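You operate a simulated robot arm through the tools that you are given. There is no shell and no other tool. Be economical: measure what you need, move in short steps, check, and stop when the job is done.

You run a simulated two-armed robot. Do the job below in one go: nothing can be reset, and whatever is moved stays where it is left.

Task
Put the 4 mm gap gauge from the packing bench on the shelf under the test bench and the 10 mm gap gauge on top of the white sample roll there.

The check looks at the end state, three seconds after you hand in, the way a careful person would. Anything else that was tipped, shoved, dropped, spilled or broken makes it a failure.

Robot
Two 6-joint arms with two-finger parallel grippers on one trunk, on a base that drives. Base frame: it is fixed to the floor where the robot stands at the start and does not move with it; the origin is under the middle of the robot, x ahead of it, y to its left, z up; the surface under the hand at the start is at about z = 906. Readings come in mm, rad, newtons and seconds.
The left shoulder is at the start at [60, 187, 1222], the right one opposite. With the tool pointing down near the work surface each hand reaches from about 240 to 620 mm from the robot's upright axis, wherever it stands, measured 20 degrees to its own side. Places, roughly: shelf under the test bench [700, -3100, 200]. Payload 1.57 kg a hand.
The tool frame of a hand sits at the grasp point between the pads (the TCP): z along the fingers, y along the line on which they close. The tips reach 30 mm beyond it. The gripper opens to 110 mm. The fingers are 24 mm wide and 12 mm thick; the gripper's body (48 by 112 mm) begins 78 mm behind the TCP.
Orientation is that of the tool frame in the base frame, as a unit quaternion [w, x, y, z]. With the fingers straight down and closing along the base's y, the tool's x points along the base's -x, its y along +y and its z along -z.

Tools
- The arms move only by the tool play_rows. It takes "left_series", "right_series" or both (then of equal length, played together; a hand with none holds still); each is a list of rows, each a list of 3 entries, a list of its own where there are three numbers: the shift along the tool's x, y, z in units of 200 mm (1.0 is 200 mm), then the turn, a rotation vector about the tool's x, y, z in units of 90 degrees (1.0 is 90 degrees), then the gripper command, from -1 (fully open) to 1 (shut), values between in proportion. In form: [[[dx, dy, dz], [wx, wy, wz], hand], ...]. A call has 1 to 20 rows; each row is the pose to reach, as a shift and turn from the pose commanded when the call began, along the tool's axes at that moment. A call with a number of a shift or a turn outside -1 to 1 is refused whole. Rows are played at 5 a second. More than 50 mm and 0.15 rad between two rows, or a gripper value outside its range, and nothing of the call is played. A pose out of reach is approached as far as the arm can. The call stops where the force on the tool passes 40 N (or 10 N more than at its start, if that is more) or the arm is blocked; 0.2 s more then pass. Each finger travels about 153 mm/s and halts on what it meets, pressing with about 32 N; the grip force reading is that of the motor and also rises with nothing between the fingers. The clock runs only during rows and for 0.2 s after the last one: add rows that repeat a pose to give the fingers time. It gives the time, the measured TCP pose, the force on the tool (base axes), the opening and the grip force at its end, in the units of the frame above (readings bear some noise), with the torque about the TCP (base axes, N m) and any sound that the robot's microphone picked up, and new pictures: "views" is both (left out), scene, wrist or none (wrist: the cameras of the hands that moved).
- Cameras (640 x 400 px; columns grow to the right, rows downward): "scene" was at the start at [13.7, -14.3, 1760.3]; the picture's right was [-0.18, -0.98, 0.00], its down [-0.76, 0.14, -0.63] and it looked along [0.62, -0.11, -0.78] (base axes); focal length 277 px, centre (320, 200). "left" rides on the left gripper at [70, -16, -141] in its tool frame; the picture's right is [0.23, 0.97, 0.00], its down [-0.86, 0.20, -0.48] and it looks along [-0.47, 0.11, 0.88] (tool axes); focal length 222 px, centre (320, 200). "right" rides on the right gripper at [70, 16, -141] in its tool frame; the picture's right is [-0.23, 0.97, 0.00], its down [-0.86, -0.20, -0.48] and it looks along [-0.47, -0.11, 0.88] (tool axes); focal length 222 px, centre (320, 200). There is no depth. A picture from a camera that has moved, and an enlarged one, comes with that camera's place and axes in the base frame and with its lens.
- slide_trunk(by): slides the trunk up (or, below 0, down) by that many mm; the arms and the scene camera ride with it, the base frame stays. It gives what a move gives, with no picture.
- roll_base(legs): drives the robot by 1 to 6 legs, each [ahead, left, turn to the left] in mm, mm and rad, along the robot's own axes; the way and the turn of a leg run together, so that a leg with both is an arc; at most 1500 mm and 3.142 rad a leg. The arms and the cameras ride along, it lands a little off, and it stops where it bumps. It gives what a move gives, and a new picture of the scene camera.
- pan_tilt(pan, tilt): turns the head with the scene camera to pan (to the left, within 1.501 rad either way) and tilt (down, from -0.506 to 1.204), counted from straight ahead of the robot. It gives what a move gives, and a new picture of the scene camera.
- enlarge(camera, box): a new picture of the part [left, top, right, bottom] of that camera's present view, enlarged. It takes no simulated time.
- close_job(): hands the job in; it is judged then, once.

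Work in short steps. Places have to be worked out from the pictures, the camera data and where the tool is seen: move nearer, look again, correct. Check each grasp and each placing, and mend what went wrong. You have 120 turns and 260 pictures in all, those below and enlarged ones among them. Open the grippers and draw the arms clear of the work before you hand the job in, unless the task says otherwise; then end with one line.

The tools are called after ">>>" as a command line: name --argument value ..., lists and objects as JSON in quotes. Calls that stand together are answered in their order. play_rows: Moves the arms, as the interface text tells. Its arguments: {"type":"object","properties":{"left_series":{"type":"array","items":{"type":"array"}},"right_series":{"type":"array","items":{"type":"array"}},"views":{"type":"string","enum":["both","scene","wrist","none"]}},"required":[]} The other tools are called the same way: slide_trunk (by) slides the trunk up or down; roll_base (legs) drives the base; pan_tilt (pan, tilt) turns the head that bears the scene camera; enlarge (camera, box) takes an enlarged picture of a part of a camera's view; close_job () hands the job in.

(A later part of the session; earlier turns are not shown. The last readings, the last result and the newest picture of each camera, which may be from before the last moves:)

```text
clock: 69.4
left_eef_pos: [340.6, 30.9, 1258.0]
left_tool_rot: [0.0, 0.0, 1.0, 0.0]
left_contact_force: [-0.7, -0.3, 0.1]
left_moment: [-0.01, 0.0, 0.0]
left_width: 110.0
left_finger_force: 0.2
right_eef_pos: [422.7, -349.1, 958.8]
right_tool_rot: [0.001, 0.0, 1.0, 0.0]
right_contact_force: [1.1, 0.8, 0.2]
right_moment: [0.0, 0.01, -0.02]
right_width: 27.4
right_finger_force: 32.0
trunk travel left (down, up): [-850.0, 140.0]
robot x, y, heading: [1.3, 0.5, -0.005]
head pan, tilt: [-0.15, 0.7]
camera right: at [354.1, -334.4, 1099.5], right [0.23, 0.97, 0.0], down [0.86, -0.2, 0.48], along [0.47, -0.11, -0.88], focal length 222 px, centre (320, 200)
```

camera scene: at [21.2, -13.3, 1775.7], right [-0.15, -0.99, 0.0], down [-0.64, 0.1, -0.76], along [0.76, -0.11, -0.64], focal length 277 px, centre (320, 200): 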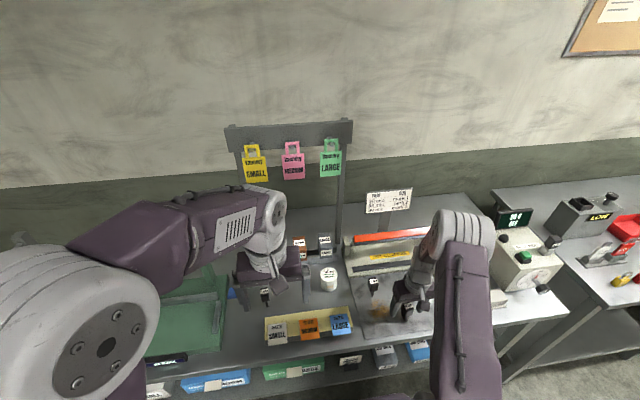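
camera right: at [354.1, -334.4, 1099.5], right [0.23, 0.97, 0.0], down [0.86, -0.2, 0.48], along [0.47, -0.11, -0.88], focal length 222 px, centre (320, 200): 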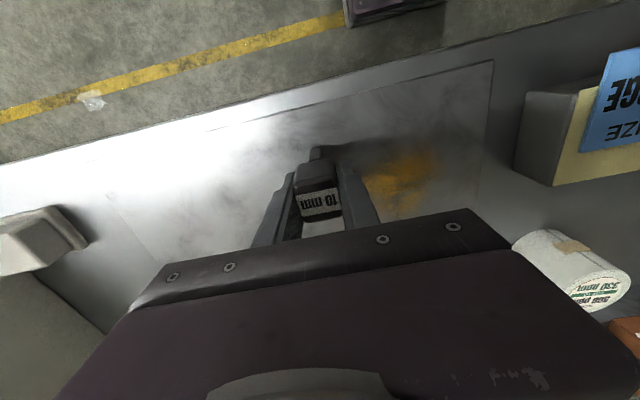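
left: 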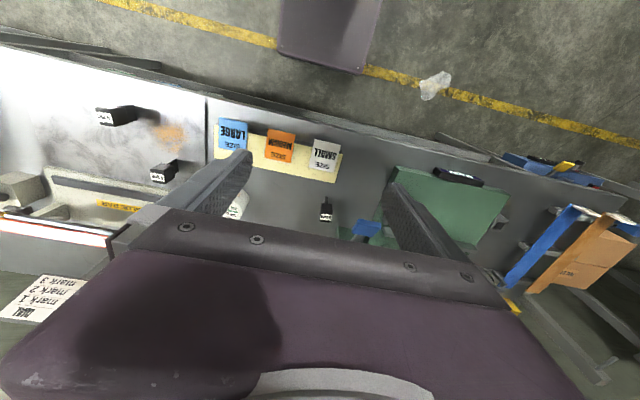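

Gripped at 27.4 mm width and 32 N. I'll lift straight up, then move toward the roll while the left hand moves aside.

>>> play_rows --right_series '[[[0, 0, -0.15], [0, 0, 0], 1], [[0, 0, -0.35], [0, 0, 0], 1], [[0, 0, -0.55], [0, 0, 0], 1], [[-0.1, 0.15, -0.55], [0, 0, 0], 1], [[-0.2, 0.3, -0.55], [0, 0, 0], 1], [[-0.3, 0.45, -0.55], [0, 0, 0], 1], [[-0.4, 0.6, -0.55], [0, 0, 0], 1], [[-0.5, 0.75, -0.55], [0, 0, 0], 1], [[-0.58, 0.9, -0.55], [0, 0, 0], 1], [[-0.58, 0.9, -0.55], [0, 0, 0], 1]]' --left_series '[[[0, 0.2, 0], [0, 0, 0], -1], [[0, 0.4, 0], [0, 0, 0], -1], [[0, 0.6, 0], [0, 0, 0], -1], [[0, 0.75, 0], [0, 0, 0], -1], [[0, 0.75, 0], [0, 0, 0], -1], [[0, 0.75, 0], [0, 0, 0], -1], [[0, 0.75, 0], [0, 0, 0], -1], [[0, 0.75, 0], [0, 0, 0], -1], [[0, 0.75, 0], [0, 0, 0], -1], [[0, 0.75, 0], [0, 0, 0], -1]]' --views "both"

>>> enlarge --camera "right" --box '[240, 80, 480, 230]'

>>> enlarge --camera "scene" --box '[270, 230, 430, 330]'

```text
clock: 71.6
left_eef_pos: [341.4, 181.7, 1258.5]
left_tool_rot: [-0.001, -0.001, 1.0, 0.0]
left_contact_force: [0.3, 0.7, 1.1]
left_moment: [0.02, 0.01, -0.03]
left_width: 109.8
left_finger_force: 0.1
right_eef_pos: [537.4, -169.2, 1066.7]
right_tool_rot: [0.0, 0.0, 1.0, 0.0]
right_contact_force: [-0.4, 0.4, -0.5]
right_moment: [0.01, 0.01, 0.0]
right_width: 27.6
right_finger_force: 31.8
trunk travel left (down, up): [-850.0, 140.0]
robot x, y, heading: [-2.1, 4.2, -0.001]
head pan, tilt: [-0.15, 0.7]
camera scene: at [21.0, -13.8, 1775.7], right [-0.15, -0.99, 0.0], down [-0.64, 0.1, -0.76], along [0.76, -0.11, -0.64], focal length 277 px, centre (320, 200)
camera right: at [468.9, -153.1, 1207.9], right [0.23, 0.97, 0.0], down [0.86, -0.2, 0.48], along [0.47, -0.11, -0.88], focal length 222 px, centre (320, 200)
camera left: at [272.1, 165.8, 1398.2], right [-0.23, 0.97, 0.0], down [0.86, 0.2, 0.48], along [0.47, 0.11, -0.88], focal length 222 px, centre (320, 200)
```

scene: 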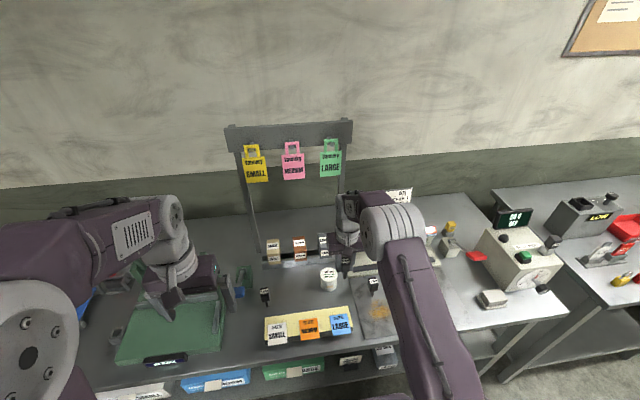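
right: 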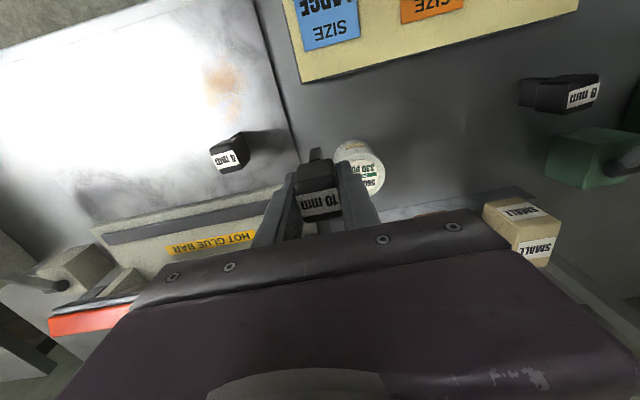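
left: 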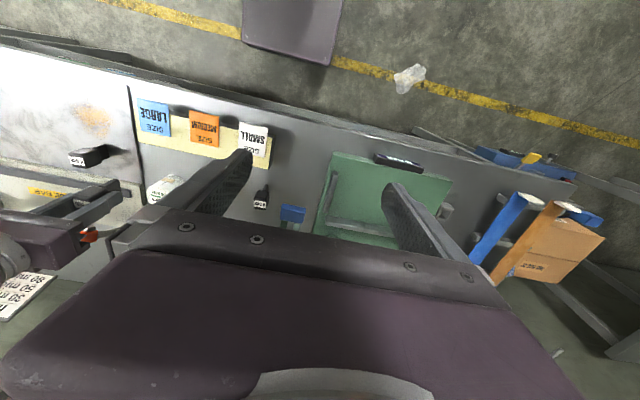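

```text
2.67 times, centred on (360, 155) of right
camera zoom: at [468.9, -153.1, 1207.9], right [0.23, 0.97, 0.0], down [0.86, -0.2, 0.48], along [0.47, -0.11, -0.88], focal length 592 px, centre (213, 320)
```

zoom: 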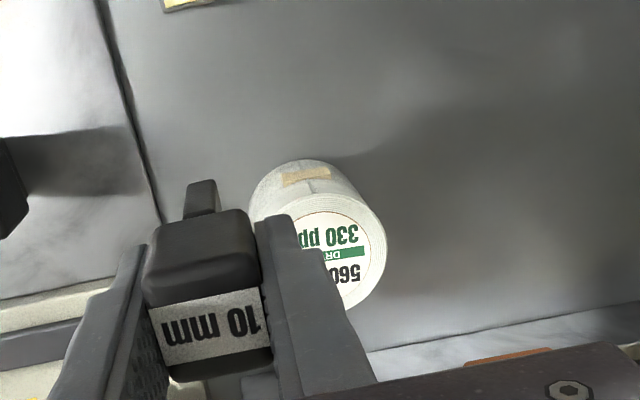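

```text
4.00 times, centred on (350, 280) of scene
camera zoom: at [21.0, -13.8, 1775.7], right [-0.15, -0.99, 0.0], down [-0.64, 0.1, -0.76], along [0.76, -0.11, -0.64], focal length 1109 px, centre (200, -120)
```

zoom: 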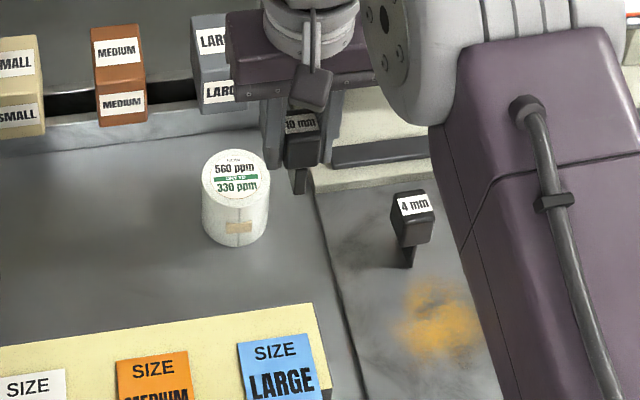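

Combining two right-camera views puts the roll top at about (581,-128,959), with a diameter near 59 mm. I'll move above it with the blade about 30 mm clear and check.

>>> play_rows --right_series '[[[-0.1, 0.1, 0], [0, 0, 0], 1], [[-0.215, 0.205, 0], [0, 0, 0], 1], [[-0.215, 0.205, 0.135], [0, 0, 0], 1], [[-0.215, 0.205, 0.135], [0, 0, 0], 1]]' --views "wrist"

>>> enlarge --camera "right" --box '[240, 100, 400, 220]'

>>> enlarge --camera "scene" --box '[280, 220, 400, 310]'

>>> enlarge --camera "left" --box '[0, 120, 240, 270]'

```text
clock: 72.6
left_eef_pos: [342.4, 182.5, 1258.2]
left_tool_rot: [-0.001, 0.0, 1.0, 0.0]
left_contact_force: [0.0, -0.6, 0.7]
left_moment: [-0.01, -0.02, 0.04]
left_width: 109.9
left_finger_force: 0.1
right_eef_pos: [579.7, -128.2, 1038.7]
right_tool_rot: [0.0, 0.0, 1.0, 0.0]
right_contact_force: [0.5, -0.1, -0.1]
right_moment: [-0.01, 0.02, 0.01]
right_width: 27.5
right_finger_force: 32.6
trunk travel left (down, up): [-850.0, 140.0]
robot x, y, heading: [-0.8, -4.2, -0.001]
head pan, tilt: [-0.15, 0.7]
camera right: at [510.2, -113.3, 1180.6], right [0.23, 0.97, 0.0], down [0.86, -0.2, 0.48], along [0.47, -0.11, -0.88], focal length 222 px, centre (320, 200)
```

right: 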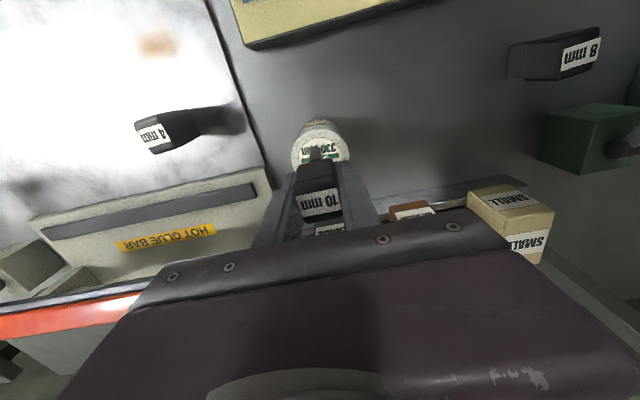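

```text
3.33 times, centred on (320, 160) of right
camera zoom: at [510.2, -113.3, 1180.6], right [0.23, 0.97, 0.0], down [0.86, -0.2, 0.48], along [0.47, -0.11, -0.88], focal length 740 px, centre (320, 333)
```

zoom: 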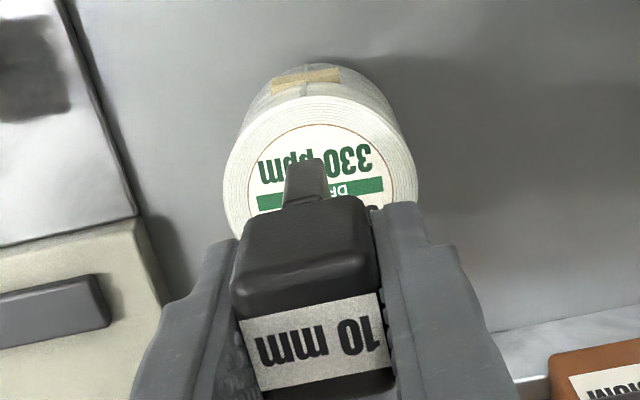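

```text
4.44 times, centred on (340, 265) of scene
camera zoom: at [20.9, -13.4, 1775.7], right [-0.15, -0.99, 0.0], down [-0.64, 0.1, -0.76], along [0.76, -0.11, -0.64], focal length 1232 px, centre (231, -89)
```

zoom: 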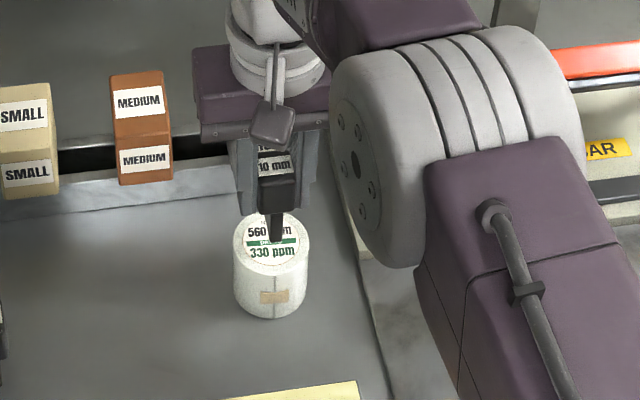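

```text
2.67 times, centred on (120, 195) of left
camera zoom: at [272.0, 166.1, 1398.1], right [-0.23, 0.97, 0.0], down [0.86, 0.2, 0.48], along [0.47, 0.11, -0.88], focal length 592 px, centre (853, 213)
```

zoom: 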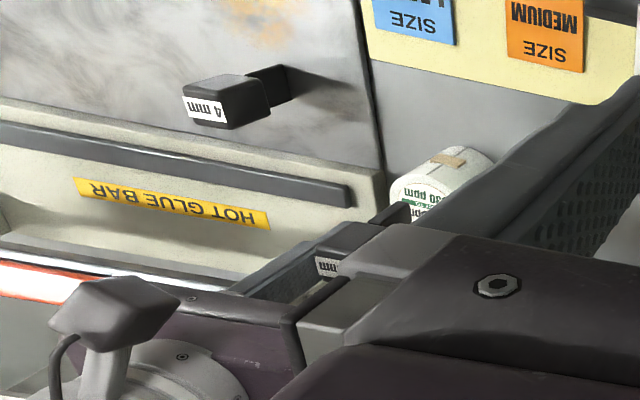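

The blade is centred over the roll, computed centre (578,-129). I'll lower to just above the expected contact.

>>> play_rows --right_series '[[[0, 0, 0.05], [0, 0, 0], 1], [[0, 0, 0.1], [0, 0, 0], 1], [[0, 0, 0.12], [0, 0, 0], 1], [[0, 0, 0.12], [0, 0, 0], 1]]' --views "none"

>>> enlarge --camera "scene" --box '[310, 230, 390, 290]'

```text
clock: 73.6
left_eef_pos: [342.6, 182.4, 1259.0]
left_tool_rot: [0.0, -0.001, 1.0, 0.0]
left_contact_force: [1.0, 0.1, -0.2]
left_moment: [-0.02, 0.01, 0.02]
left_width: 110.4
left_finger_force: 0.0
right_eef_pos: [581.7, -128.8, 1016.1]
right_tool_rot: [0.001, 0.0, 1.0, 0.0]
right_contact_force: [-0.1, -0.4, 0.8]
right_moment: [0.02, 0.02, 0.01]
right_width: 27.2
right_finger_force: 31.8
trunk travel left (down, up): [-850.0, 140.0]
robot x, y, heading: [-2.8, -1.3, -0.001]
head pan, tilt: [-0.15, 0.7]
```

```text
6.67 times, centred on (350, 260) of scene
camera zoom: at [21.3, -13.7, 1775.7], right [-0.15, -0.99, 0.0], down [-0.64, 0.1, -0.76], along [0.76, -0.11, -0.64], focal length 1848 px, centre (120, -200)
```

zoom: 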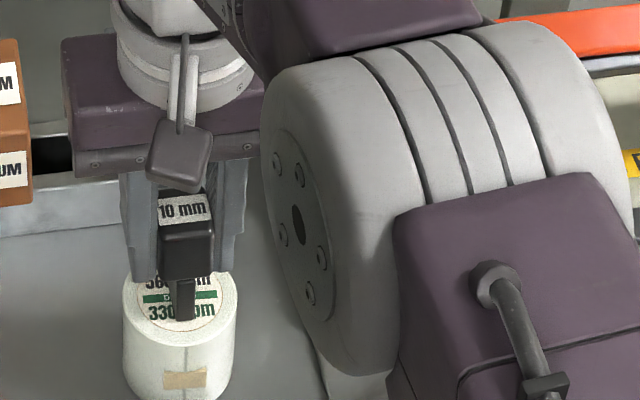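

The blade is close to the top with no contact force yet. I'll lower 4 mm more.

>>> play_rows --right_series '[[[0, 0, 0.01], [0, 0, 0], 1], [[0, 0, 0.02], [0, 0, 0], 1], [[0, 0, 0.02], [0, 0, 0], 1]]' --views "none"

>>> play_rows --right_series '[[[0, 0, 0.005], [0, 0, 0], 1], [[0, 0, 0.01], [0, 0, 0], 1], [[0, 0, 0.01], [0, 0, 0], 1]]' --views "none"

```text
clock: 74.4
left_eef_pos: [340.1, 182.5, 1259.3]
left_tool_rot: [0.001, 0.0, 1.0, 0.001]
left_contact_force: [0.3, 0.6, -0.4]
left_moment: [0.03, -0.02, 0.03]
left_width: 109.9
left_finger_force: 0.1
right_eef_pos: [581.3, -127.3, 1013.2]
right_tool_rot: [0.003, 0.0, 1.0, 0.001]
right_contact_force: [2.9, -2.8, 16.4]
right_moment: [-0.12, 0.06, 0.01]
right_width: 27.5
right_finger_force: 32.1
trunk travel left (down, up): [-850.0, 140.0]
robot x, y, heading: [-2.0, -0.8, -0.003]
head pan, tilt: [-0.15, 0.7]
```

```text
clock: 75.2
left_eef_pos: [339.8, 182.4, 1258.8]
left_tool_rot: [0.002, 0.0, 1.0, 0.0]
left_contact_force: [0.2, -0.6, -0.3]
left_moment: [-0.02, 0.02, -0.02]
left_width: 109.9
left_finger_force: 0.0
right_eef_pos: [579.7, -127.9, 1012.6]
right_tool_rot: [0.003, 0.0, 1.0, 0.0]
right_contact_force: [5.9, -2.5, 31.0]
right_moment: [-0.13, -0.04, 0.03]
right_width: 27.8
right_finger_force: 32.1
trunk travel left (down, up): [-850.0, 140.0]
robot x, y, heading: [-5.1, 0.7, 0.003]
head pan, tilt: [-0.15, 0.7]
```

Contact is confirmed at z≈1013. I'll ease the press back to a light touch before releasing.

>>> play_rows --right_series '[[[0, 0, -0.008], [0, 0, 0], 1], [[0, 0, -0.014], [0, 0, 0], 1], [[0, 0, -0.014], [0, 0, 0], 1]]' --views "wrist"

>>> enlarge --camera "scene" --box '[310, 230, 390, 290]'

```text
clock: 76.0
left_eef_pos: [340.3, 182.1, 1257.1]
left_tool_rot: [0.002, -0.001, 1.0, -0.001]
left_contact_force: [-0.7, 0.0, -0.4]
left_moment: [-0.03, -0.01, 0.0]
left_width: 109.8
left_finger_force: 0.1
right_eef_pos: [581.1, -127.0, 1014.7]
right_tool_rot: [0.0, -0.001, 1.0, -0.001]
right_contact_force: [4.5, 1.2, 17.5]
right_moment: [0.07, -0.2, 0.0]
right_width: 27.3
right_finger_force: 31.7
trunk travel left (down, up): [-850.0, 140.0]
robot x, y, heading: [-0.1, -3.2, -0.001]
head pan, tilt: [-0.15, 0.7]
camera right: at [511.2, -112.6, 1154.3], right [0.23, 0.97, 0.0], down [0.86, -0.2, 0.48], along [0.47, -0.11, -0.88], focal length 222 px, centre (320, 200)
```

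right: 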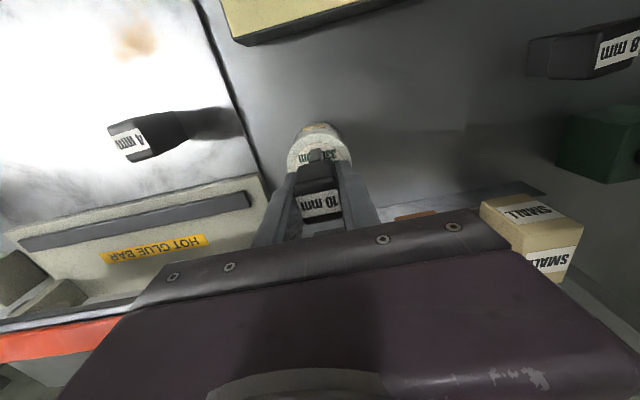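

```text
6.67 times, centred on (350, 260) of scene
camera zoom: at [18.9, -12.2, 1775.7], right [-0.15, -0.99, 0.0], down [-0.64, 0.1, -0.77], along [0.76, -0.11, -0.64], focal length 1848 px, centre (120, -200)
```

zoom: 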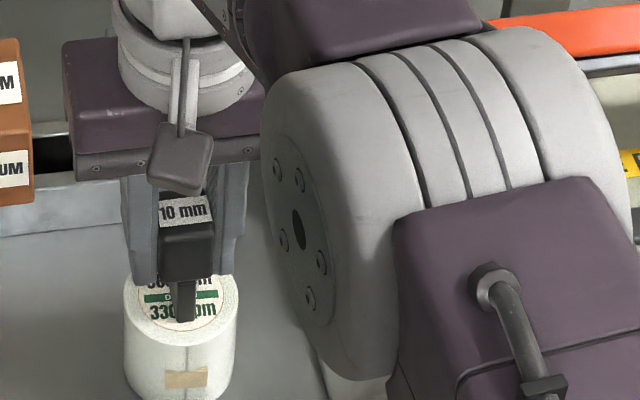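

Still pressing at about 17 N, so I'll ease off another 1.2 mm.

>>> play_rows --right_series '[[[0, 0, -0.006], [0, 0, 0], 1], [[0, 0, -0.006], [0, 0, 0], 1]]' --views "none"

```text
clock: 76.6
left_eef_pos: [341.3, 182.6, 1257.8]
left_tool_rot: [0.0, -0.001, 1.0, 0.0]
left_contact_force: [-0.7, 0.1, 0.1]
left_moment: [-0.04, -0.01, 0.01]
left_width: 110.0
left_finger_force: 0.1
right_eef_pos: [579.3, -128.5, 1014.0]
right_tool_rot: [-0.001, -0.001, 1.0, -0.001]
right_contact_force: [1.8, 2.9, 7.7]
right_moment: [0.16, -0.05, 0.0]
right_width: 27.5
right_finger_force: 32.4
trunk travel left (down, up): [-850.0, 140.0]
robot x, y, heading: [2.0, -0.5, 0.006]
head pan, tilt: [-0.15, 0.7]
```

The press is light now, about 8 N. I'll open the fingers slowly.

>>> play_rows --right_series '[[[0, 0, -0.003], [0, 0, 0], 0.45], [[0, 0, -0.003], [0, 0, 0], 0.4], [[0, 0, -0.003], [0, 0, 0], 0.3], [[0, 0, -0.003], [0, 0, 0], 0.1], [[0, 0, -0.003], [0, 0, 0], 0.0]]' --views "wrist"

>>> enlarge --camera "scene" --box '[310, 230, 390, 290]'

>>> enlarge --camera "right" --box '[240, 100, 400, 220]'

```text
clock: 77.8
left_eef_pos: [341.6, 182.8, 1258.5]
left_tool_rot: [0.0, 0.0, 1.0, 0.0]
left_contact_force: [-0.2, -0.5, 0.1]
left_moment: [0.02, -0.01, -0.01]
left_width: 109.9
left_finger_force: 0.0
right_eef_pos: [581.3, -129.4, 1014.1]
right_tool_rot: [0.0, 0.0, 1.0, 0.0]
right_contact_force: [0.2, 0.3, 0.2]
right_moment: [0.01, 0.0, -0.03]
right_width: 55.1
right_finger_force: 0.1
trunk travel left (down, up): [-850.0, 140.0]
robot x, y, heading: [-2.7, -0.8, 0.001]
head pan, tilt: [-0.15, 0.7]
camera right: at [512.1, -113.7, 1155.5], right [0.23, 0.97, 0.0], down [0.86, -0.2, 0.48], along [0.47, -0.11, -0.88], focal length 222 px, centre (320, 200)
```

right: 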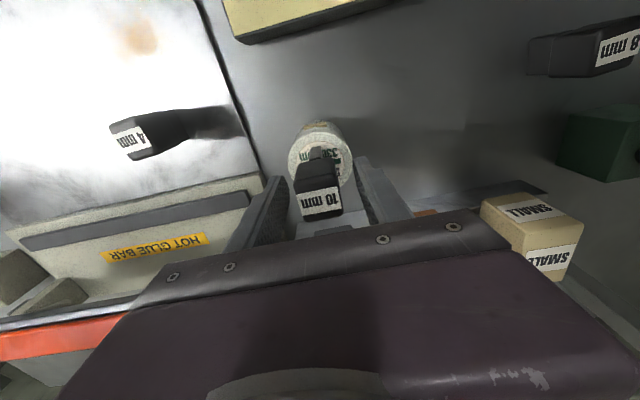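

```text
6.67 times, centred on (350, 260) of scene
camera zoom: at [20.9, -13.3, 1775.7], right [-0.15, -0.99, 0.0], down [-0.64, 0.1, -0.77], along [0.76, -0.11, -0.64], focal length 1848 px, centre (120, -200)
```

zoom: 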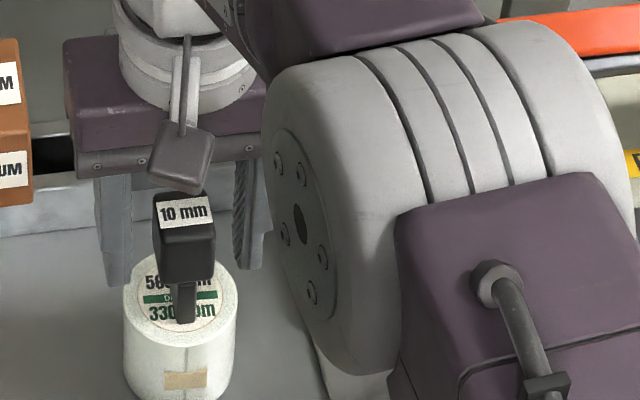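

```text
3.33 times, centred on (320, 160) of right
camera zoom: at [512.1, -113.7, 1155.5], right [0.23, 0.97, 0.0], down [0.86, -0.2, 0.48], along [0.47, -0.11, -0.88], focal length 740 px, centre (320, 333)
```

zoom: 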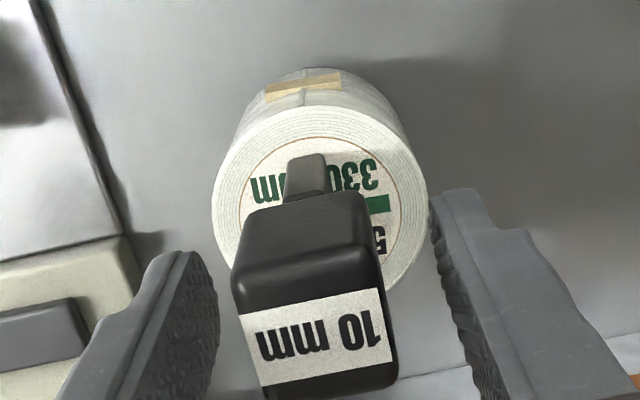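

The 10 mm gauge stands upright on the roll. I'll raise the hand straight up, then move above the 4 mm gauge.

>>> play_rows --right_series '[[[0, 0, -0.06], [0, 0, 0], 0], [[0, 0, -0.2], [0, 0, 0], 0], [[0, 0, -0.4], [0, 0, 0], 0], [[0, 0, -0.6], [0, 0, 0], 0], [[0.07, -0.18, -0.6], [0, 0, 0], -0.3], [[0.14, -0.36, -0.6], [0, 0, 0], -0.3], [[0.21, -0.54, -0.6], [0, 0, 0], -0.3], [[0.275, -0.71, -0.6], [0, 0, 0], -0.3], [[0.275, -0.71, -0.6], [0, 0, 0], -0.3]]' --views "both"

>>> enlarge --camera "right" --box '[240, 60, 480, 210]'

>>> enlarge --camera "scene" --box '[290, 220, 410, 310]'

```text
clock: 79.8
left_eef_pos: [341.6, 181.9, 1257.7]
left_tool_rot: [0.0, 0.0, 1.0, -0.001]
left_contact_force: [0.4, -0.8, 0.5]
left_moment: [0.01, 0.0, 0.01]
left_width: 110.0
left_finger_force: 0.0
right_eef_pos: [526.6, -271.2, 1134.4]
right_tool_rot: [0.0, 0.0, 1.0, 0.001]
right_contact_force: [-0.3, 0.9, 0.7]
right_moment: [-0.04, 0.0, -0.03]
right_width: 71.8
right_finger_force: 0.0
trunk travel left (down, up): [-850.0, 140.0]
robot x, y, heading: [-2.3, 2.2, 0.001]
head pan, tilt: [-0.15, 0.7]
camera scene: at [21.5, -13.2, 1775.7], right [-0.15, -0.99, 0.0], down [-0.64, 0.1, -0.76], along [0.76, -0.11, -0.64], focal length 277 px, centre (320, 200)
camera right: at [457.3, -255.5, 1276.1], right [0.23, 0.97, 0.0], down [0.86, -0.2, 0.48], along [0.47, -0.11, -0.88], focal length 222 px, centre (320, 200)
```

scene: 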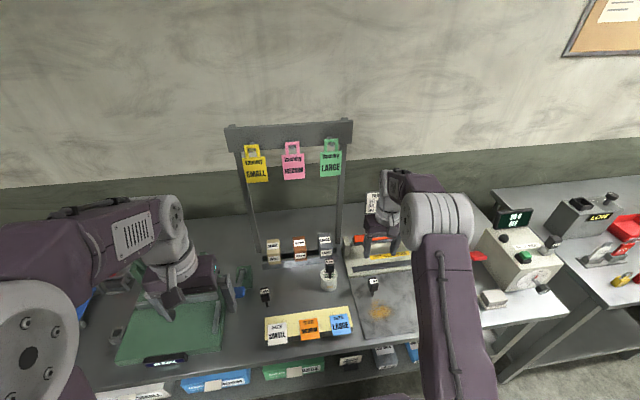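
right: 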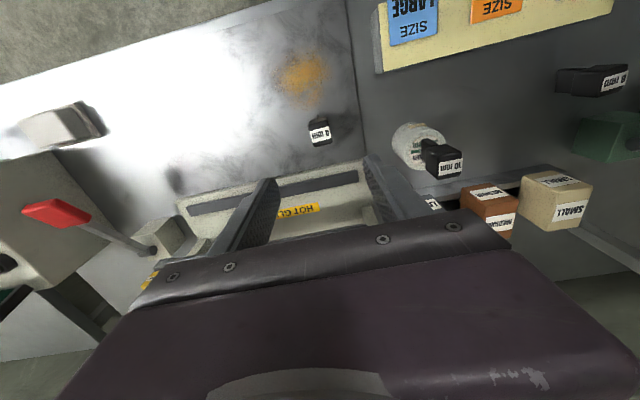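

```text
2.67 times, centred on (360, 135) of right
camera zoom: at [457.3, -255.5, 1276.1], right [0.23, 0.97, 0.0], down [0.86, -0.2, 0.48], along [0.47, -0.11, -0.88], focal length 592 px, centre (213, 373)
```

zoom: 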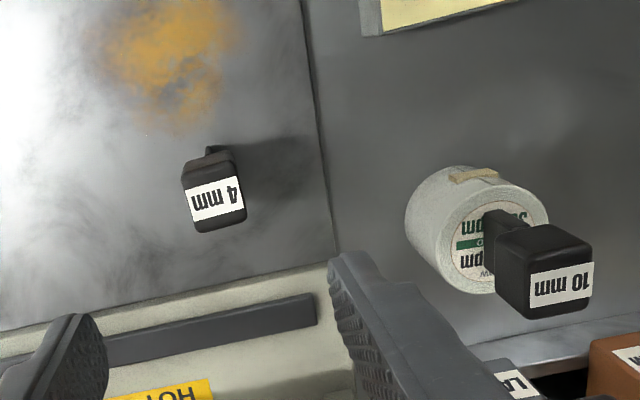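

```text
4.44 times, centred on (350, 265) of scene
camera zoom: at [21.5, -13.2, 1775.7], right [-0.15, -0.99, 0.0], down [-0.64, 0.1, -0.76], along [0.76, -0.11, -0.64], focal length 1232 px, centre (187, -89)
```

zoom: 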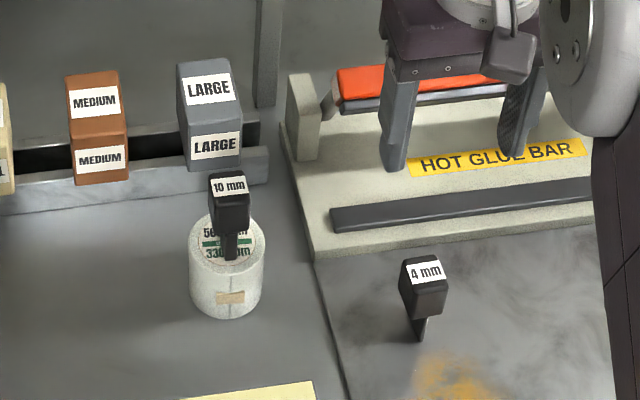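

The 10 mm gauge is stable on the roll, and the 4 mm head is at (524.5,-269.5). I'll descend on it with a 2 mm correction.

>>> play_rows --right_series '[[[0.01, 0.008, 0.2], [0, 0, 0], -0.3], [[0.01, 0.008, 0.4], [0, 0, 0], -0.3], [[0.01, 0.008, 0.6], [0, 0, 0], -0.3], [[0.01, 0.008, 0.76], [0, 0, 0], -0.3], [[0.01, 0.008, 0.885], [0, 0, 0], -0.3], [[0.01, 0.008, 0.885], [0, 0, 0], -0.3]]' --views "wrist"

>>> enlarge --camera "right" --box '[200, 60, 440, 240]'

>>> enlarge --camera "scene" --box '[310, 220, 430, 310]'

```text
clock: 81.2
left_eef_pos: [342.2, 182.6, 1258.4]
left_tool_rot: [0.001, -0.001, 1.0, 0.0]
left_contact_force: [0.4, 0.9, 0.0]
left_moment: [0.03, -0.02, 0.0]
left_width: 110.0
left_finger_force: 0.2
right_eef_pos: [525.4, -269.5, 956.5]
right_tool_rot: [0.001, 0.0, 1.0, 0.0]
right_contact_force: [0.2, 0.0, -1.0]
right_moment: [0.0, 0.01, 0.0]
right_width: 71.5
right_finger_force: 0.0
trunk travel left (down, up): [-850.0, 140.0]
robot x, y, heading: [0.6, 0.9, -0.005]
head pan, tilt: [-0.15, 0.7]
camera right: at [455.8, -253.1, 1097.7], right [0.23, 0.97, 0.0], down [0.85, -0.2, 0.48], along [0.47, -0.11, -0.88], focal length 222 px, centre (320, 200)
```

right: 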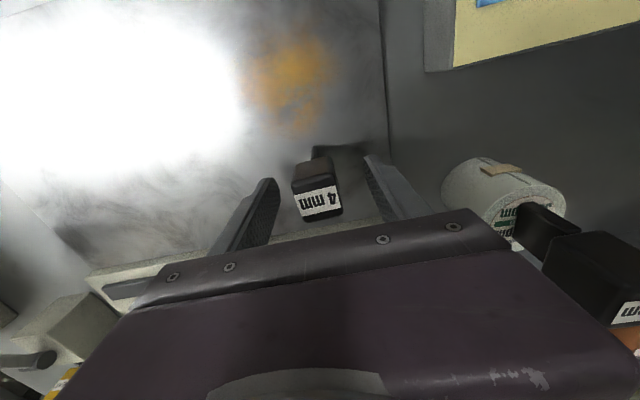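

```text
2.22 times, centred on (320, 150) of right
camera zoom: at [455.8, -253.1, 1097.7], right [0.23, 0.97, 0.0], down [0.85, -0.2, 0.48], along [0.47, -0.11, -0.88], focal length 494 px, centre (320, 311)
```

zoom: 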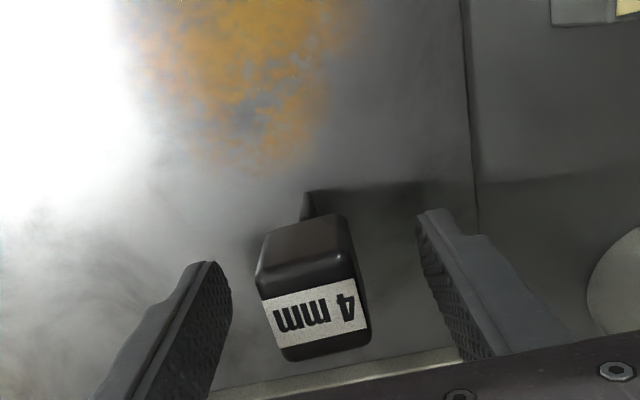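

```text
4.44 times, centred on (370, 265) of scene
camera zoom: at [20.8, -13.1, 1775.7], right [-0.15, -0.99, 0.0], down [-0.64, 0.1, -0.77], along [0.76, -0.11, -0.64], focal length 1232 px, centre (98, -89)
```

zoom: 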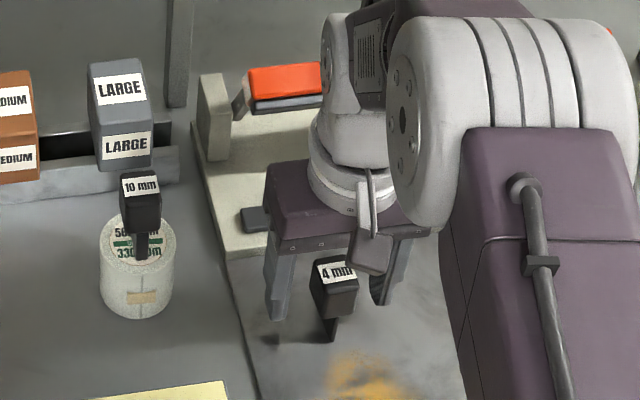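

The head sits between the fingers, so I'll close and check.

>>> play_rows --right_series '[[[0, 0, 0], [0, 0, 0], 0.2], [[0, 0, 0], [0, 0, 0], 0.5], [[0, 0, 0], [0, 0, 0], 1], [[0, 0, 0], [0, 0, 0], 1], [[0, 0, 0], [0, 0, 0], 1]]' --views "wrist"

```text
clock: 82.4
left_eef_pos: [342.6, 182.6, 1258.6]
left_tool_rot: [0.0, 0.0, 1.0, 0.0]
left_contact_force: [-0.6, 0.3, 0.2]
left_moment: [0.01, -0.02, 0.03]
left_width: 109.9
left_finger_force: 0.2
right_eef_pos: [525.2, -268.9, 957.1]
right_tool_rot: [0.0, 0.0, 1.0, -0.001]
right_contact_force: [-0.1, -0.5, 0.4]
right_moment: [0.0, 0.01, 0.01]
right_width: 27.2
right_finger_force: 32.0
trunk travel left (down, up): [-850.0, 140.0]
robot x, y, heading: [-5.6, 1.6, 0.0]
head pan, tilt: [-0.15, 0.7]
camera right: at [456.0, -253.3, 1097.8], right [0.23, 0.97, 0.0], down [0.86, -0.2, 0.48], along [0.47, -0.11, -0.88], focal length 222 px, centre (320, 200)
```

right: 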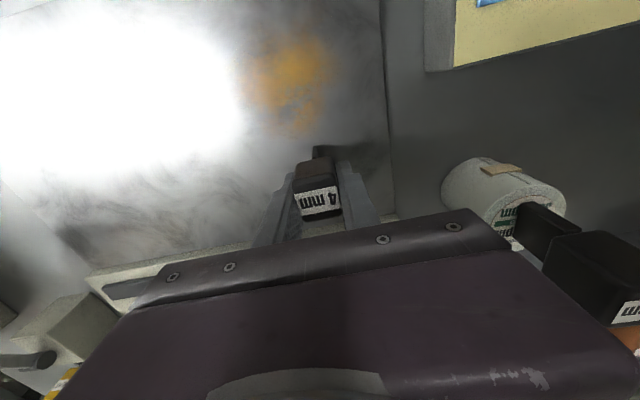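

Gripped at 27.2 mm. I'll lift straight up and draw the hand back for the drive.

>>> play_rows --right_series '[[[0, 0, -0.1], [0, 0, 0], 1], [[0, 0, -0.3], [0, 0, 0], 1], [[0, 0, -0.5], [0, 0, 0], 1], [[0, 0, -0.7], [0, 0, 0], 1], [[0.2, -0.1, -0.75], [0, 0, 0], 1], [[0.4, -0.2, -0.75], [0, 0, 0], 1], [[0.5, -0.3, -0.75], [0, 0, 0], 1], [[0.5, -0.3, -0.75], [0, 0, 0], 1]]' --views "both"

```text
clock: 84.2
left_eef_pos: [341.7, 182.9, 1257.9]
left_tool_rot: [0.0, 0.001, 1.0, 0.0]
left_contact_force: [0.1, 0.1, 0.1]
left_moment: [0.02, 0.0, 0.0]
left_width: 110.1
left_finger_force: 0.0
right_eef_pos: [423.0, -328.1, 1107.1]
right_tool_rot: [0.0, -0.002, 1.0, 0.001]
right_contact_force: [0.1, -0.5, -0.6]
right_moment: [0.02, 0.03, 0.02]
right_width: 27.4
right_finger_force: 31.9
trunk travel left (down, up): [-850.0, 140.0]
robot x, y, heading: [-1.3, -2.6, -0.001]
head pan, tilt: [-0.15, 0.7]
camera scene: at [21.7, -13.3, 1775.7], right [-0.15, -0.99, 0.0], down [-0.64, 0.1, -0.76], along [0.76, -0.11, -0.64], focal length 277 px, centre (320, 200)
camera right: at [354.1, -313.2, 1248.4], right [0.23, 0.97, 0.0], down [0.86, -0.2, 0.48], along [0.47, -0.11, -0.88], focal length 222 px, centre (320, 200)
```

scene: 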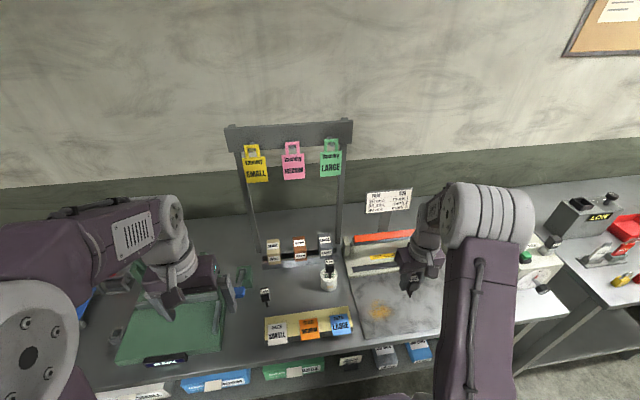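
right: 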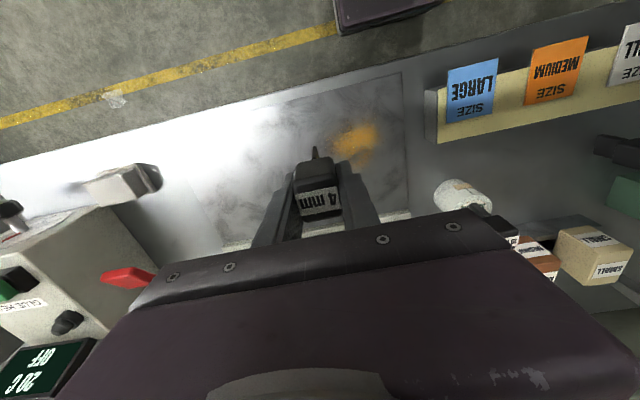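

The 4 mm gauge is secure and the packing bench is undisturbed. I'll back off and drive to the test bench, stopping clear of it, in line with the free shelf space right of the green box.

>>> roll_base --legs '[[-500, 0, 0], [0, -1400, 0], [0, -1390, 0]]'

>>> play_rows --left_series '[[[0.1, 0, 0.2], [0, 0, 0], -1], [[0.2, 0, 0.4], [0, 0, 0], -1], [[0.3, 0, 0.6], [0, 0, 0], -1], [[0.3, 0, 0.75], [0, 0, 0], -1], [[0.3, 0, 0.75], [0, 0, 0], -1]]' --right_series '[[[0, 0, -0.1], [0, 0, 0], 1], [[0, 0, -0.2], [0, 0, 0], 1], [[0, 0, -0.3], [0, 0, 0], 1], [[0, 0, -0.3], [0, 0, 0], 1], [[0, 0, -0.3], [0, 0, 0], 1]]' --views "none"

>>> slide_trunk --by -400

>>> slide_trunk --by -400

>>> pan_tilt --pan -0.2 --tilt 0.4

```text
clock: 100.1
left_eef_pos: [-148.1, -2571.4, 1258.1]
left_tool_rot: [0.0, -0.003, 1.0, 0.0]
left_contact_force: [-0.6, -0.1, -1.0]
left_moment: [-0.01, 0.03, 0.02]
left_width: 110.1
left_finger_force: 0.0
right_eef_pos: [-64.5, -3082.9, 1107.2]
right_tool_rot: [0.0, -0.003, 1.0, 0.0]
right_contact_force: [0.5, 0.0, -0.8]
right_moment: [0.0, 0.01, 0.0]
right_width: 27.4
right_finger_force: 31.4
trunk travel left (down, up): [-850.0, 140.0]
robot x, y, heading: [-495.9, -2759.4, 0.009]
head pan, tilt: [-0.15, 0.7]
camera scene: at [-468.8, -2770.0, 1775.7], right [-0.14, -0.99, 0.0], down [-0.64, 0.09, -0.76], along [0.76, -0.11, -0.64], focal length 277 px, centre (320, 200)
```

scene: 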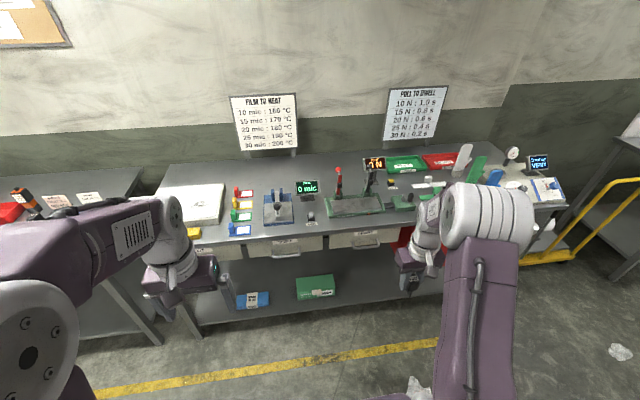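

```text
clock: 101.3
left_eef_pos: [-209.5, -2573.8, 1105.5]
left_tool_rot: [0.0, -0.004, 1.0, 0.0]
left_contact_force: [0.4, -0.5, 0.3]
left_moment: [0.0, -0.05, 0.0]
left_width: 110.0
left_finger_force: 0.0
right_eef_pos: [-66.6, -3081.6, 1166.6]
right_tool_rot: [0.0, -0.003, 1.0, 0.0]
right_contact_force: [0.0, 0.9, -0.7]
right_moment: [-0.02, 0.0, 0.02]
right_width: 27.3
right_finger_force: 32.3
trunk travel left (down, up): [-850.0, 140.0]
robot x, y, heading: [-490.3, -2761.9, 0.004]
head pan, tilt: [-0.15, 0.7]
```

```text
clock: 105.2
left_eef_pos: [-208.6, -2573.1, 705.7]
left_tool_rot: [0.0, -0.004, 1.0, 0.0]
left_contact_force: [0.1, 0.1, 0.2]
left_moment: [-0.02, 0.05, 0.01]
left_width: 109.9
left_finger_force: 0.0
right_eef_pos: [-64.7, -3083.9, 766.3]
right_tool_rot: [0.0, -0.003, 1.0, 0.0]
right_contact_force: [-0.1, -0.2, -0.4]
right_moment: [-0.03, 0.03, -0.01]
right_width: 27.3
right_finger_force: 31.3
trunk travel left (down, up): [-450.0, 540.0]
robot x, y, heading: [-490.1, -2752.6, 0.005]
head pan, tilt: [-0.15, 0.7]
```

```text
clock: 109.0
left_eef_pos: [-209.4, -2573.3, 305.7]
left_tool_rot: [-0.001, -0.004, 1.0, 0.0]
left_contact_force: [0.8, -0.6, -0.8]
left_moment: [0.0, -0.02, 0.04]
left_width: 110.0
left_finger_force: 0.0
right_eef_pos: [-64.8, -3082.9, 366.5]
right_tool_rot: [0.0, -0.003, 1.0, 0.0]
right_contact_force: [-0.3, -0.4, 0.0]
right_moment: [0.0, 0.0, -0.01]
right_width: 27.5
right_finger_force: 31.7
trunk travel left (down, up): [-50.0, 940.0]
robot x, y, heading: [-490.7, -2754.9, 0.01]
head pan, tilt: [-0.15, 0.7]
```

```text
clock: 109.8
left_eef_pos: [-208.6, -2573.6, 305.9]
left_tool_rot: [0.0, -0.003, 1.0, 0.0]
left_contact_force: [-0.6, -0.3, 0.1]
left_moment: [0.02, 0.0, -0.01]
left_width: 109.9
left_finger_force: 0.0
right_eef_pos: [-65.4, -3081.9, 366.9]
right_tool_rot: [0.0, -0.003, 1.0, 0.0]
right_contact_force: [0.0, 0.1, -0.1]
right_moment: [0.03, -0.02, -0.01]
right_width: 27.4
right_finger_force: 32.0
trunk travel left (down, up): [-50.0, 940.0]
robot x, y, heading: [-490.2, -2756.4, 0.005]
head pan, tilt: [-0.201, 0.4]
camera scene: at [-462.1, -2776.5, 1002.5], right [-0.19, -0.98, 0.0], down [-0.38, 0.08, -0.92], along [0.9, -0.18, -0.39], focal length 277 px, centre (320, 200)
```

scene: 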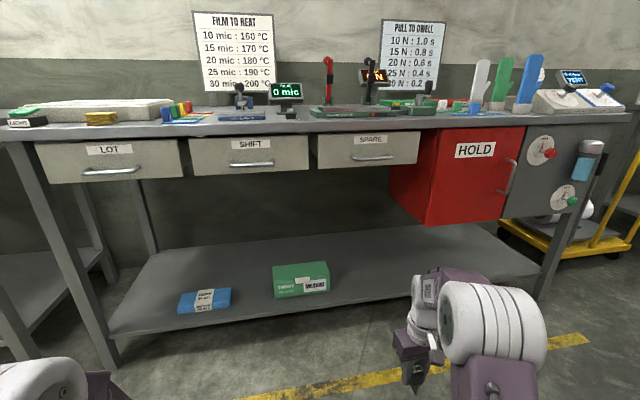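

The right elbow top is at about z 730 and the drawers' underside at about 772, with the HOLD box left edge at y≈-3300. I'll drop the trunk the last 50 mm and advance part way to check clearance.

>>> slide_trunk --by -45

>>> roll_base --legs '[[320, -20, 0]]'

>>> enlarge --camera "right" --box '[0, 0, 640, 400]'

```text
clock: 110.7
left_eef_pos: [-209.5, -2571.8, 260.2]
left_tool_rot: [0.0, -0.003, 1.0, 0.0]
left_contact_force: [-0.9, -0.8, 0.0]
left_moment: [0.0, -0.04, -0.03]
left_width: 109.9
left_finger_force: 0.0
right_eef_pos: [-64.5, -3082.9, 321.6]
right_tool_rot: [-0.001, -0.003, 1.0, -0.001]
right_contact_force: [0.0, 0.2, -0.5]
right_moment: [0.01, 0.02, 0.0]
right_width: 27.3
right_finger_force: 32.0
trunk travel left (down, up): [-5.0, 985.0]
robot x, y, heading: [-494.6, -2754.6, 0.007]
head pan, tilt: [-0.201, 0.4]
```

```text
clock: 112.8
left_eef_pos: [112.7, -2591.1, 260.8]
left_tool_rot: [0.001, -0.004, 1.0, 0.0]
left_contact_force: [0.1, 0.0, -0.5]
left_moment: [0.01, 0.01, 0.0]
left_width: 110.0
left_finger_force: 0.0
right_eef_pos: [256.9, -3098.8, 322.3]
right_tool_rot: [0.0, -0.004, 1.0, -0.001]
right_contact_force: [-0.1, -0.6, -0.8]
right_moment: [0.02, 0.0, -0.02]
right_width: 27.2
right_finger_force: 32.3
trunk travel left (down, up): [-5.0, 985.0]
robot x, y, heading: [-171.6, -2775.5, 0.005]
head pan, tilt: [-0.201, 0.4]
camera scene: at [-141.1, -2794.0, 957.5], right [-0.19, -0.98, 0.0], down [-0.38, 0.07, -0.92], along [0.9, -0.18, -0.39], focal length 277 px, centre (320, 200)
```

scene: 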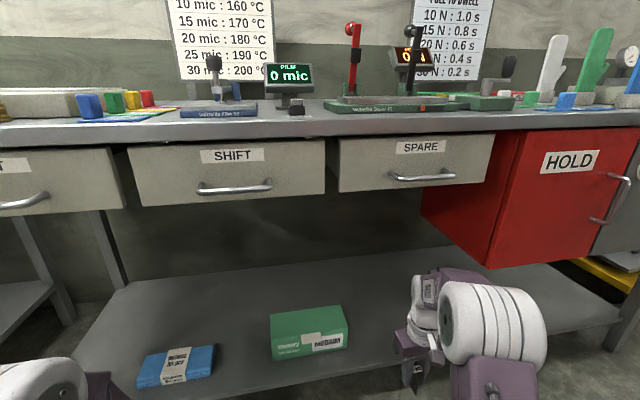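

```text
1.00 times, centred on (320, 200) of right (not enlarged: the box is as wide or as high as the picture)
camera zoom: at [187.3, -3084.8, 462.7], right [0.22, 0.98, 0.0], down [0.86, -0.19, 0.48], along [0.47, -0.1, -0.88], focal length 222 px, centre (320, 200)
```

zoom: 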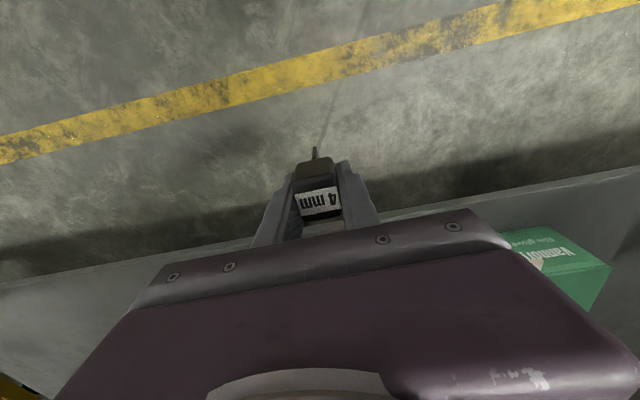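

There's clear space under the drawers, and the shelf front edge is at x≈363. I'll advance another 150 mm.

>>> roll_base --legs '[[150, 0, 0]]'

>>> enlarge --camera "right" --box '[0, 0, 640, 400]'

```text
clock: 114.2
left_eef_pos: [261.4, -2589.8, 260.5]
left_tool_rot: [0.001, -0.003, 1.0, 0.0]
left_contact_force: [0.4, 0.3, -0.1]
left_moment: [-0.04, 0.01, -0.01]
left_width: 109.9
left_finger_force: 0.0
right_eef_pos: [406.5, -3098.8, 322.4]
right_tool_rot: [0.0, -0.003, 1.0, 0.001]
right_contact_force: [-0.5, -0.3, 0.4]
right_moment: [0.02, -0.01, -0.04]
right_width: 27.3
right_finger_force: 31.8
trunk travel left (down, up): [-5.0, 985.0]
robot x, y, heading: [-19.5, -2774.1, 0.009]
head pan, tilt: [-0.201, 0.4]
camera scene: at [9.1, -2792.9, 957.5], right [-0.19, -0.98, 0.0], down [-0.38, 0.07, -0.92], along [0.9, -0.18, -0.39], focal length 277 px, centre (320, 200)
```

scene: 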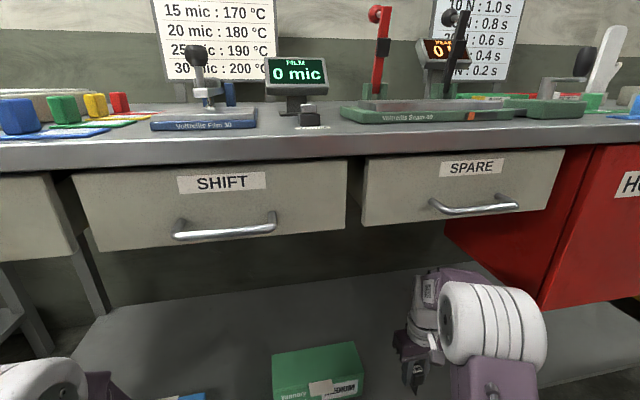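

```text
1.00 times, centred on (320, 200) of right (not enlarged: the box is as wide or as high as the picture)
camera zoom: at [337.1, -3084.1, 462.7], right [0.22, 0.98, 0.0], down [0.86, -0.19, 0.48], along [0.47, -0.11, -0.88], focal length 222 px, centre (320, 200)
```

zoom: 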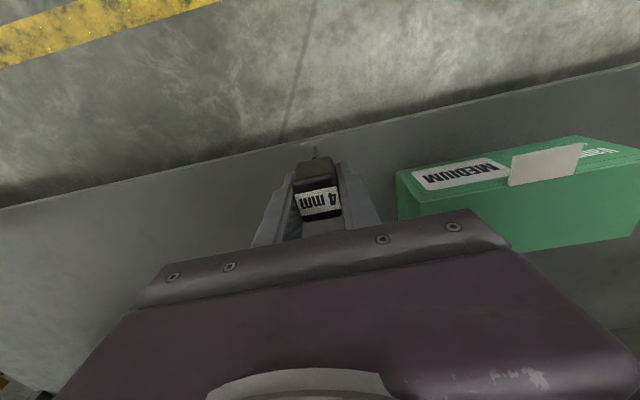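

The shelf edge is nearer the hand than I first judged, somewhere around x 385–405. The base has room, so I'll advance 60 mm more, then extend the hand forward and away from the green box.

>>> roll_base --legs '[[60, -20, 0]]'

>>> play_rows --right_series '[[[-0.15, -0.05, 0], [0, 0, 0], 1], [[-0.3, -0.1, 0], [0, 0, 0], 1], [[-0.3, -0.1, 0], [0, 0, 0], 1]]' --views "both"

```text
clock: 115.2
left_eef_pos: [321.3, -2609.2, 261.4]
left_tool_rot: [-0.001, -0.003, 1.0, 0.0]
left_contact_force: [0.7, 0.5, 0.6]
left_moment: [0.04, -0.03, 0.01]
left_width: 109.9
left_finger_force: 0.0
right_eef_pos: [464.6, -3118.5, 322.0]
right_tool_rot: [0.0, -0.003, 1.0, 0.0]
right_contact_force: [0.7, 0.0, -1.3]
right_moment: [0.0, -0.02, -0.05]
right_width: 27.3
right_finger_force: 32.2
trunk travel left (down, up): [-5.0, 985.0]
robot x, y, heading: [41.2, -2792.7, 0.005]
head pan, tilt: [-0.201, 0.4]
camera scene: at [68.0, -2812.0, 957.5], right [-0.19, -0.98, 0.0], down [-0.38, 0.08, -0.92], along [0.9, -0.18, -0.39], focal length 277 px, centre (320, 200)
```

scene: 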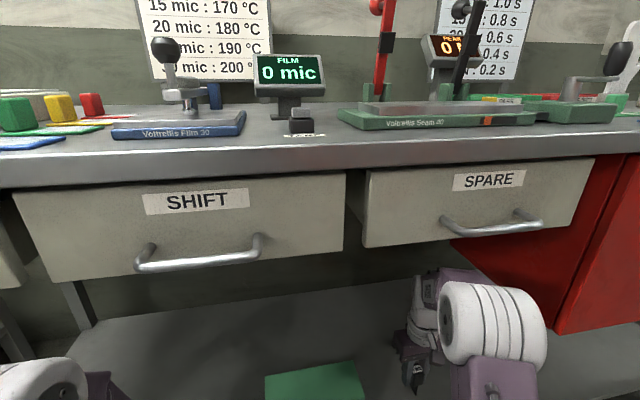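

```text
clock: 116.0
left_eef_pos: [320.8, -2608.4, 260.1]
left_tool_rot: [0.0, -0.004, 1.0, 0.0]
left_contact_force: [0.1, -0.8, -0.1]
left_moment: [-0.03, -0.04, 0.0]
left_width: 110.0
left_finger_force: 0.0
right_eef_pos: [527.1, -3138.4, 321.4]
right_tool_rot: [0.0, -0.003, 1.0, 0.001]
right_contact_force: [0.3, -0.1, -0.9]
right_moment: [0.01, -0.01, 0.03]
right_width: 27.7
right_finger_force: 32.1
trunk travel left (down, up): [-5.0, 985.0]
robot x, y, heading: [39.3, -2793.5, 0.007]
head pan, tilt: [-0.201, 0.4]
camera scene: at [68.2, -2812.1, 957.5], right [-0.19, -0.98, 0.0], down [-0.38, 0.08, -0.92], along [0.9, -0.18, -0.39], focal length 277 px, centre (320, 200)
camera right: at [457.2, -3123.8, 461.7], right [0.22, 0.98, 0.0], down [0.86, -0.19, 0.48], along [0.47, -0.11, -0.88], focal length 222 px, centre (320, 200)
```

scene: 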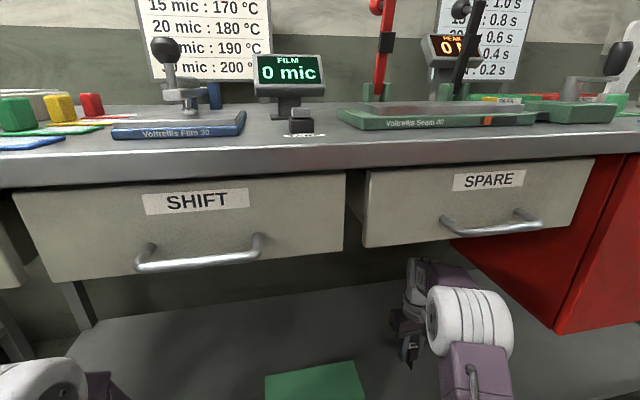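
right: 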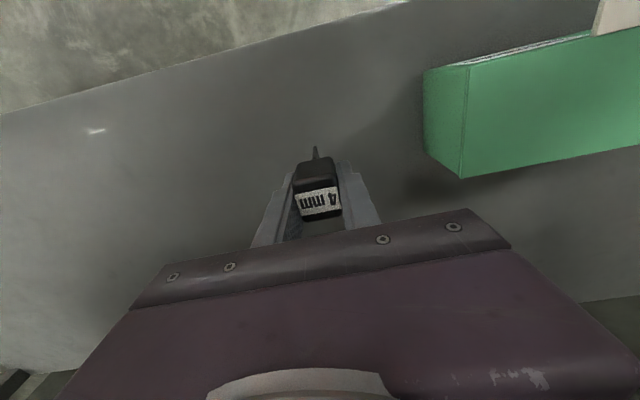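

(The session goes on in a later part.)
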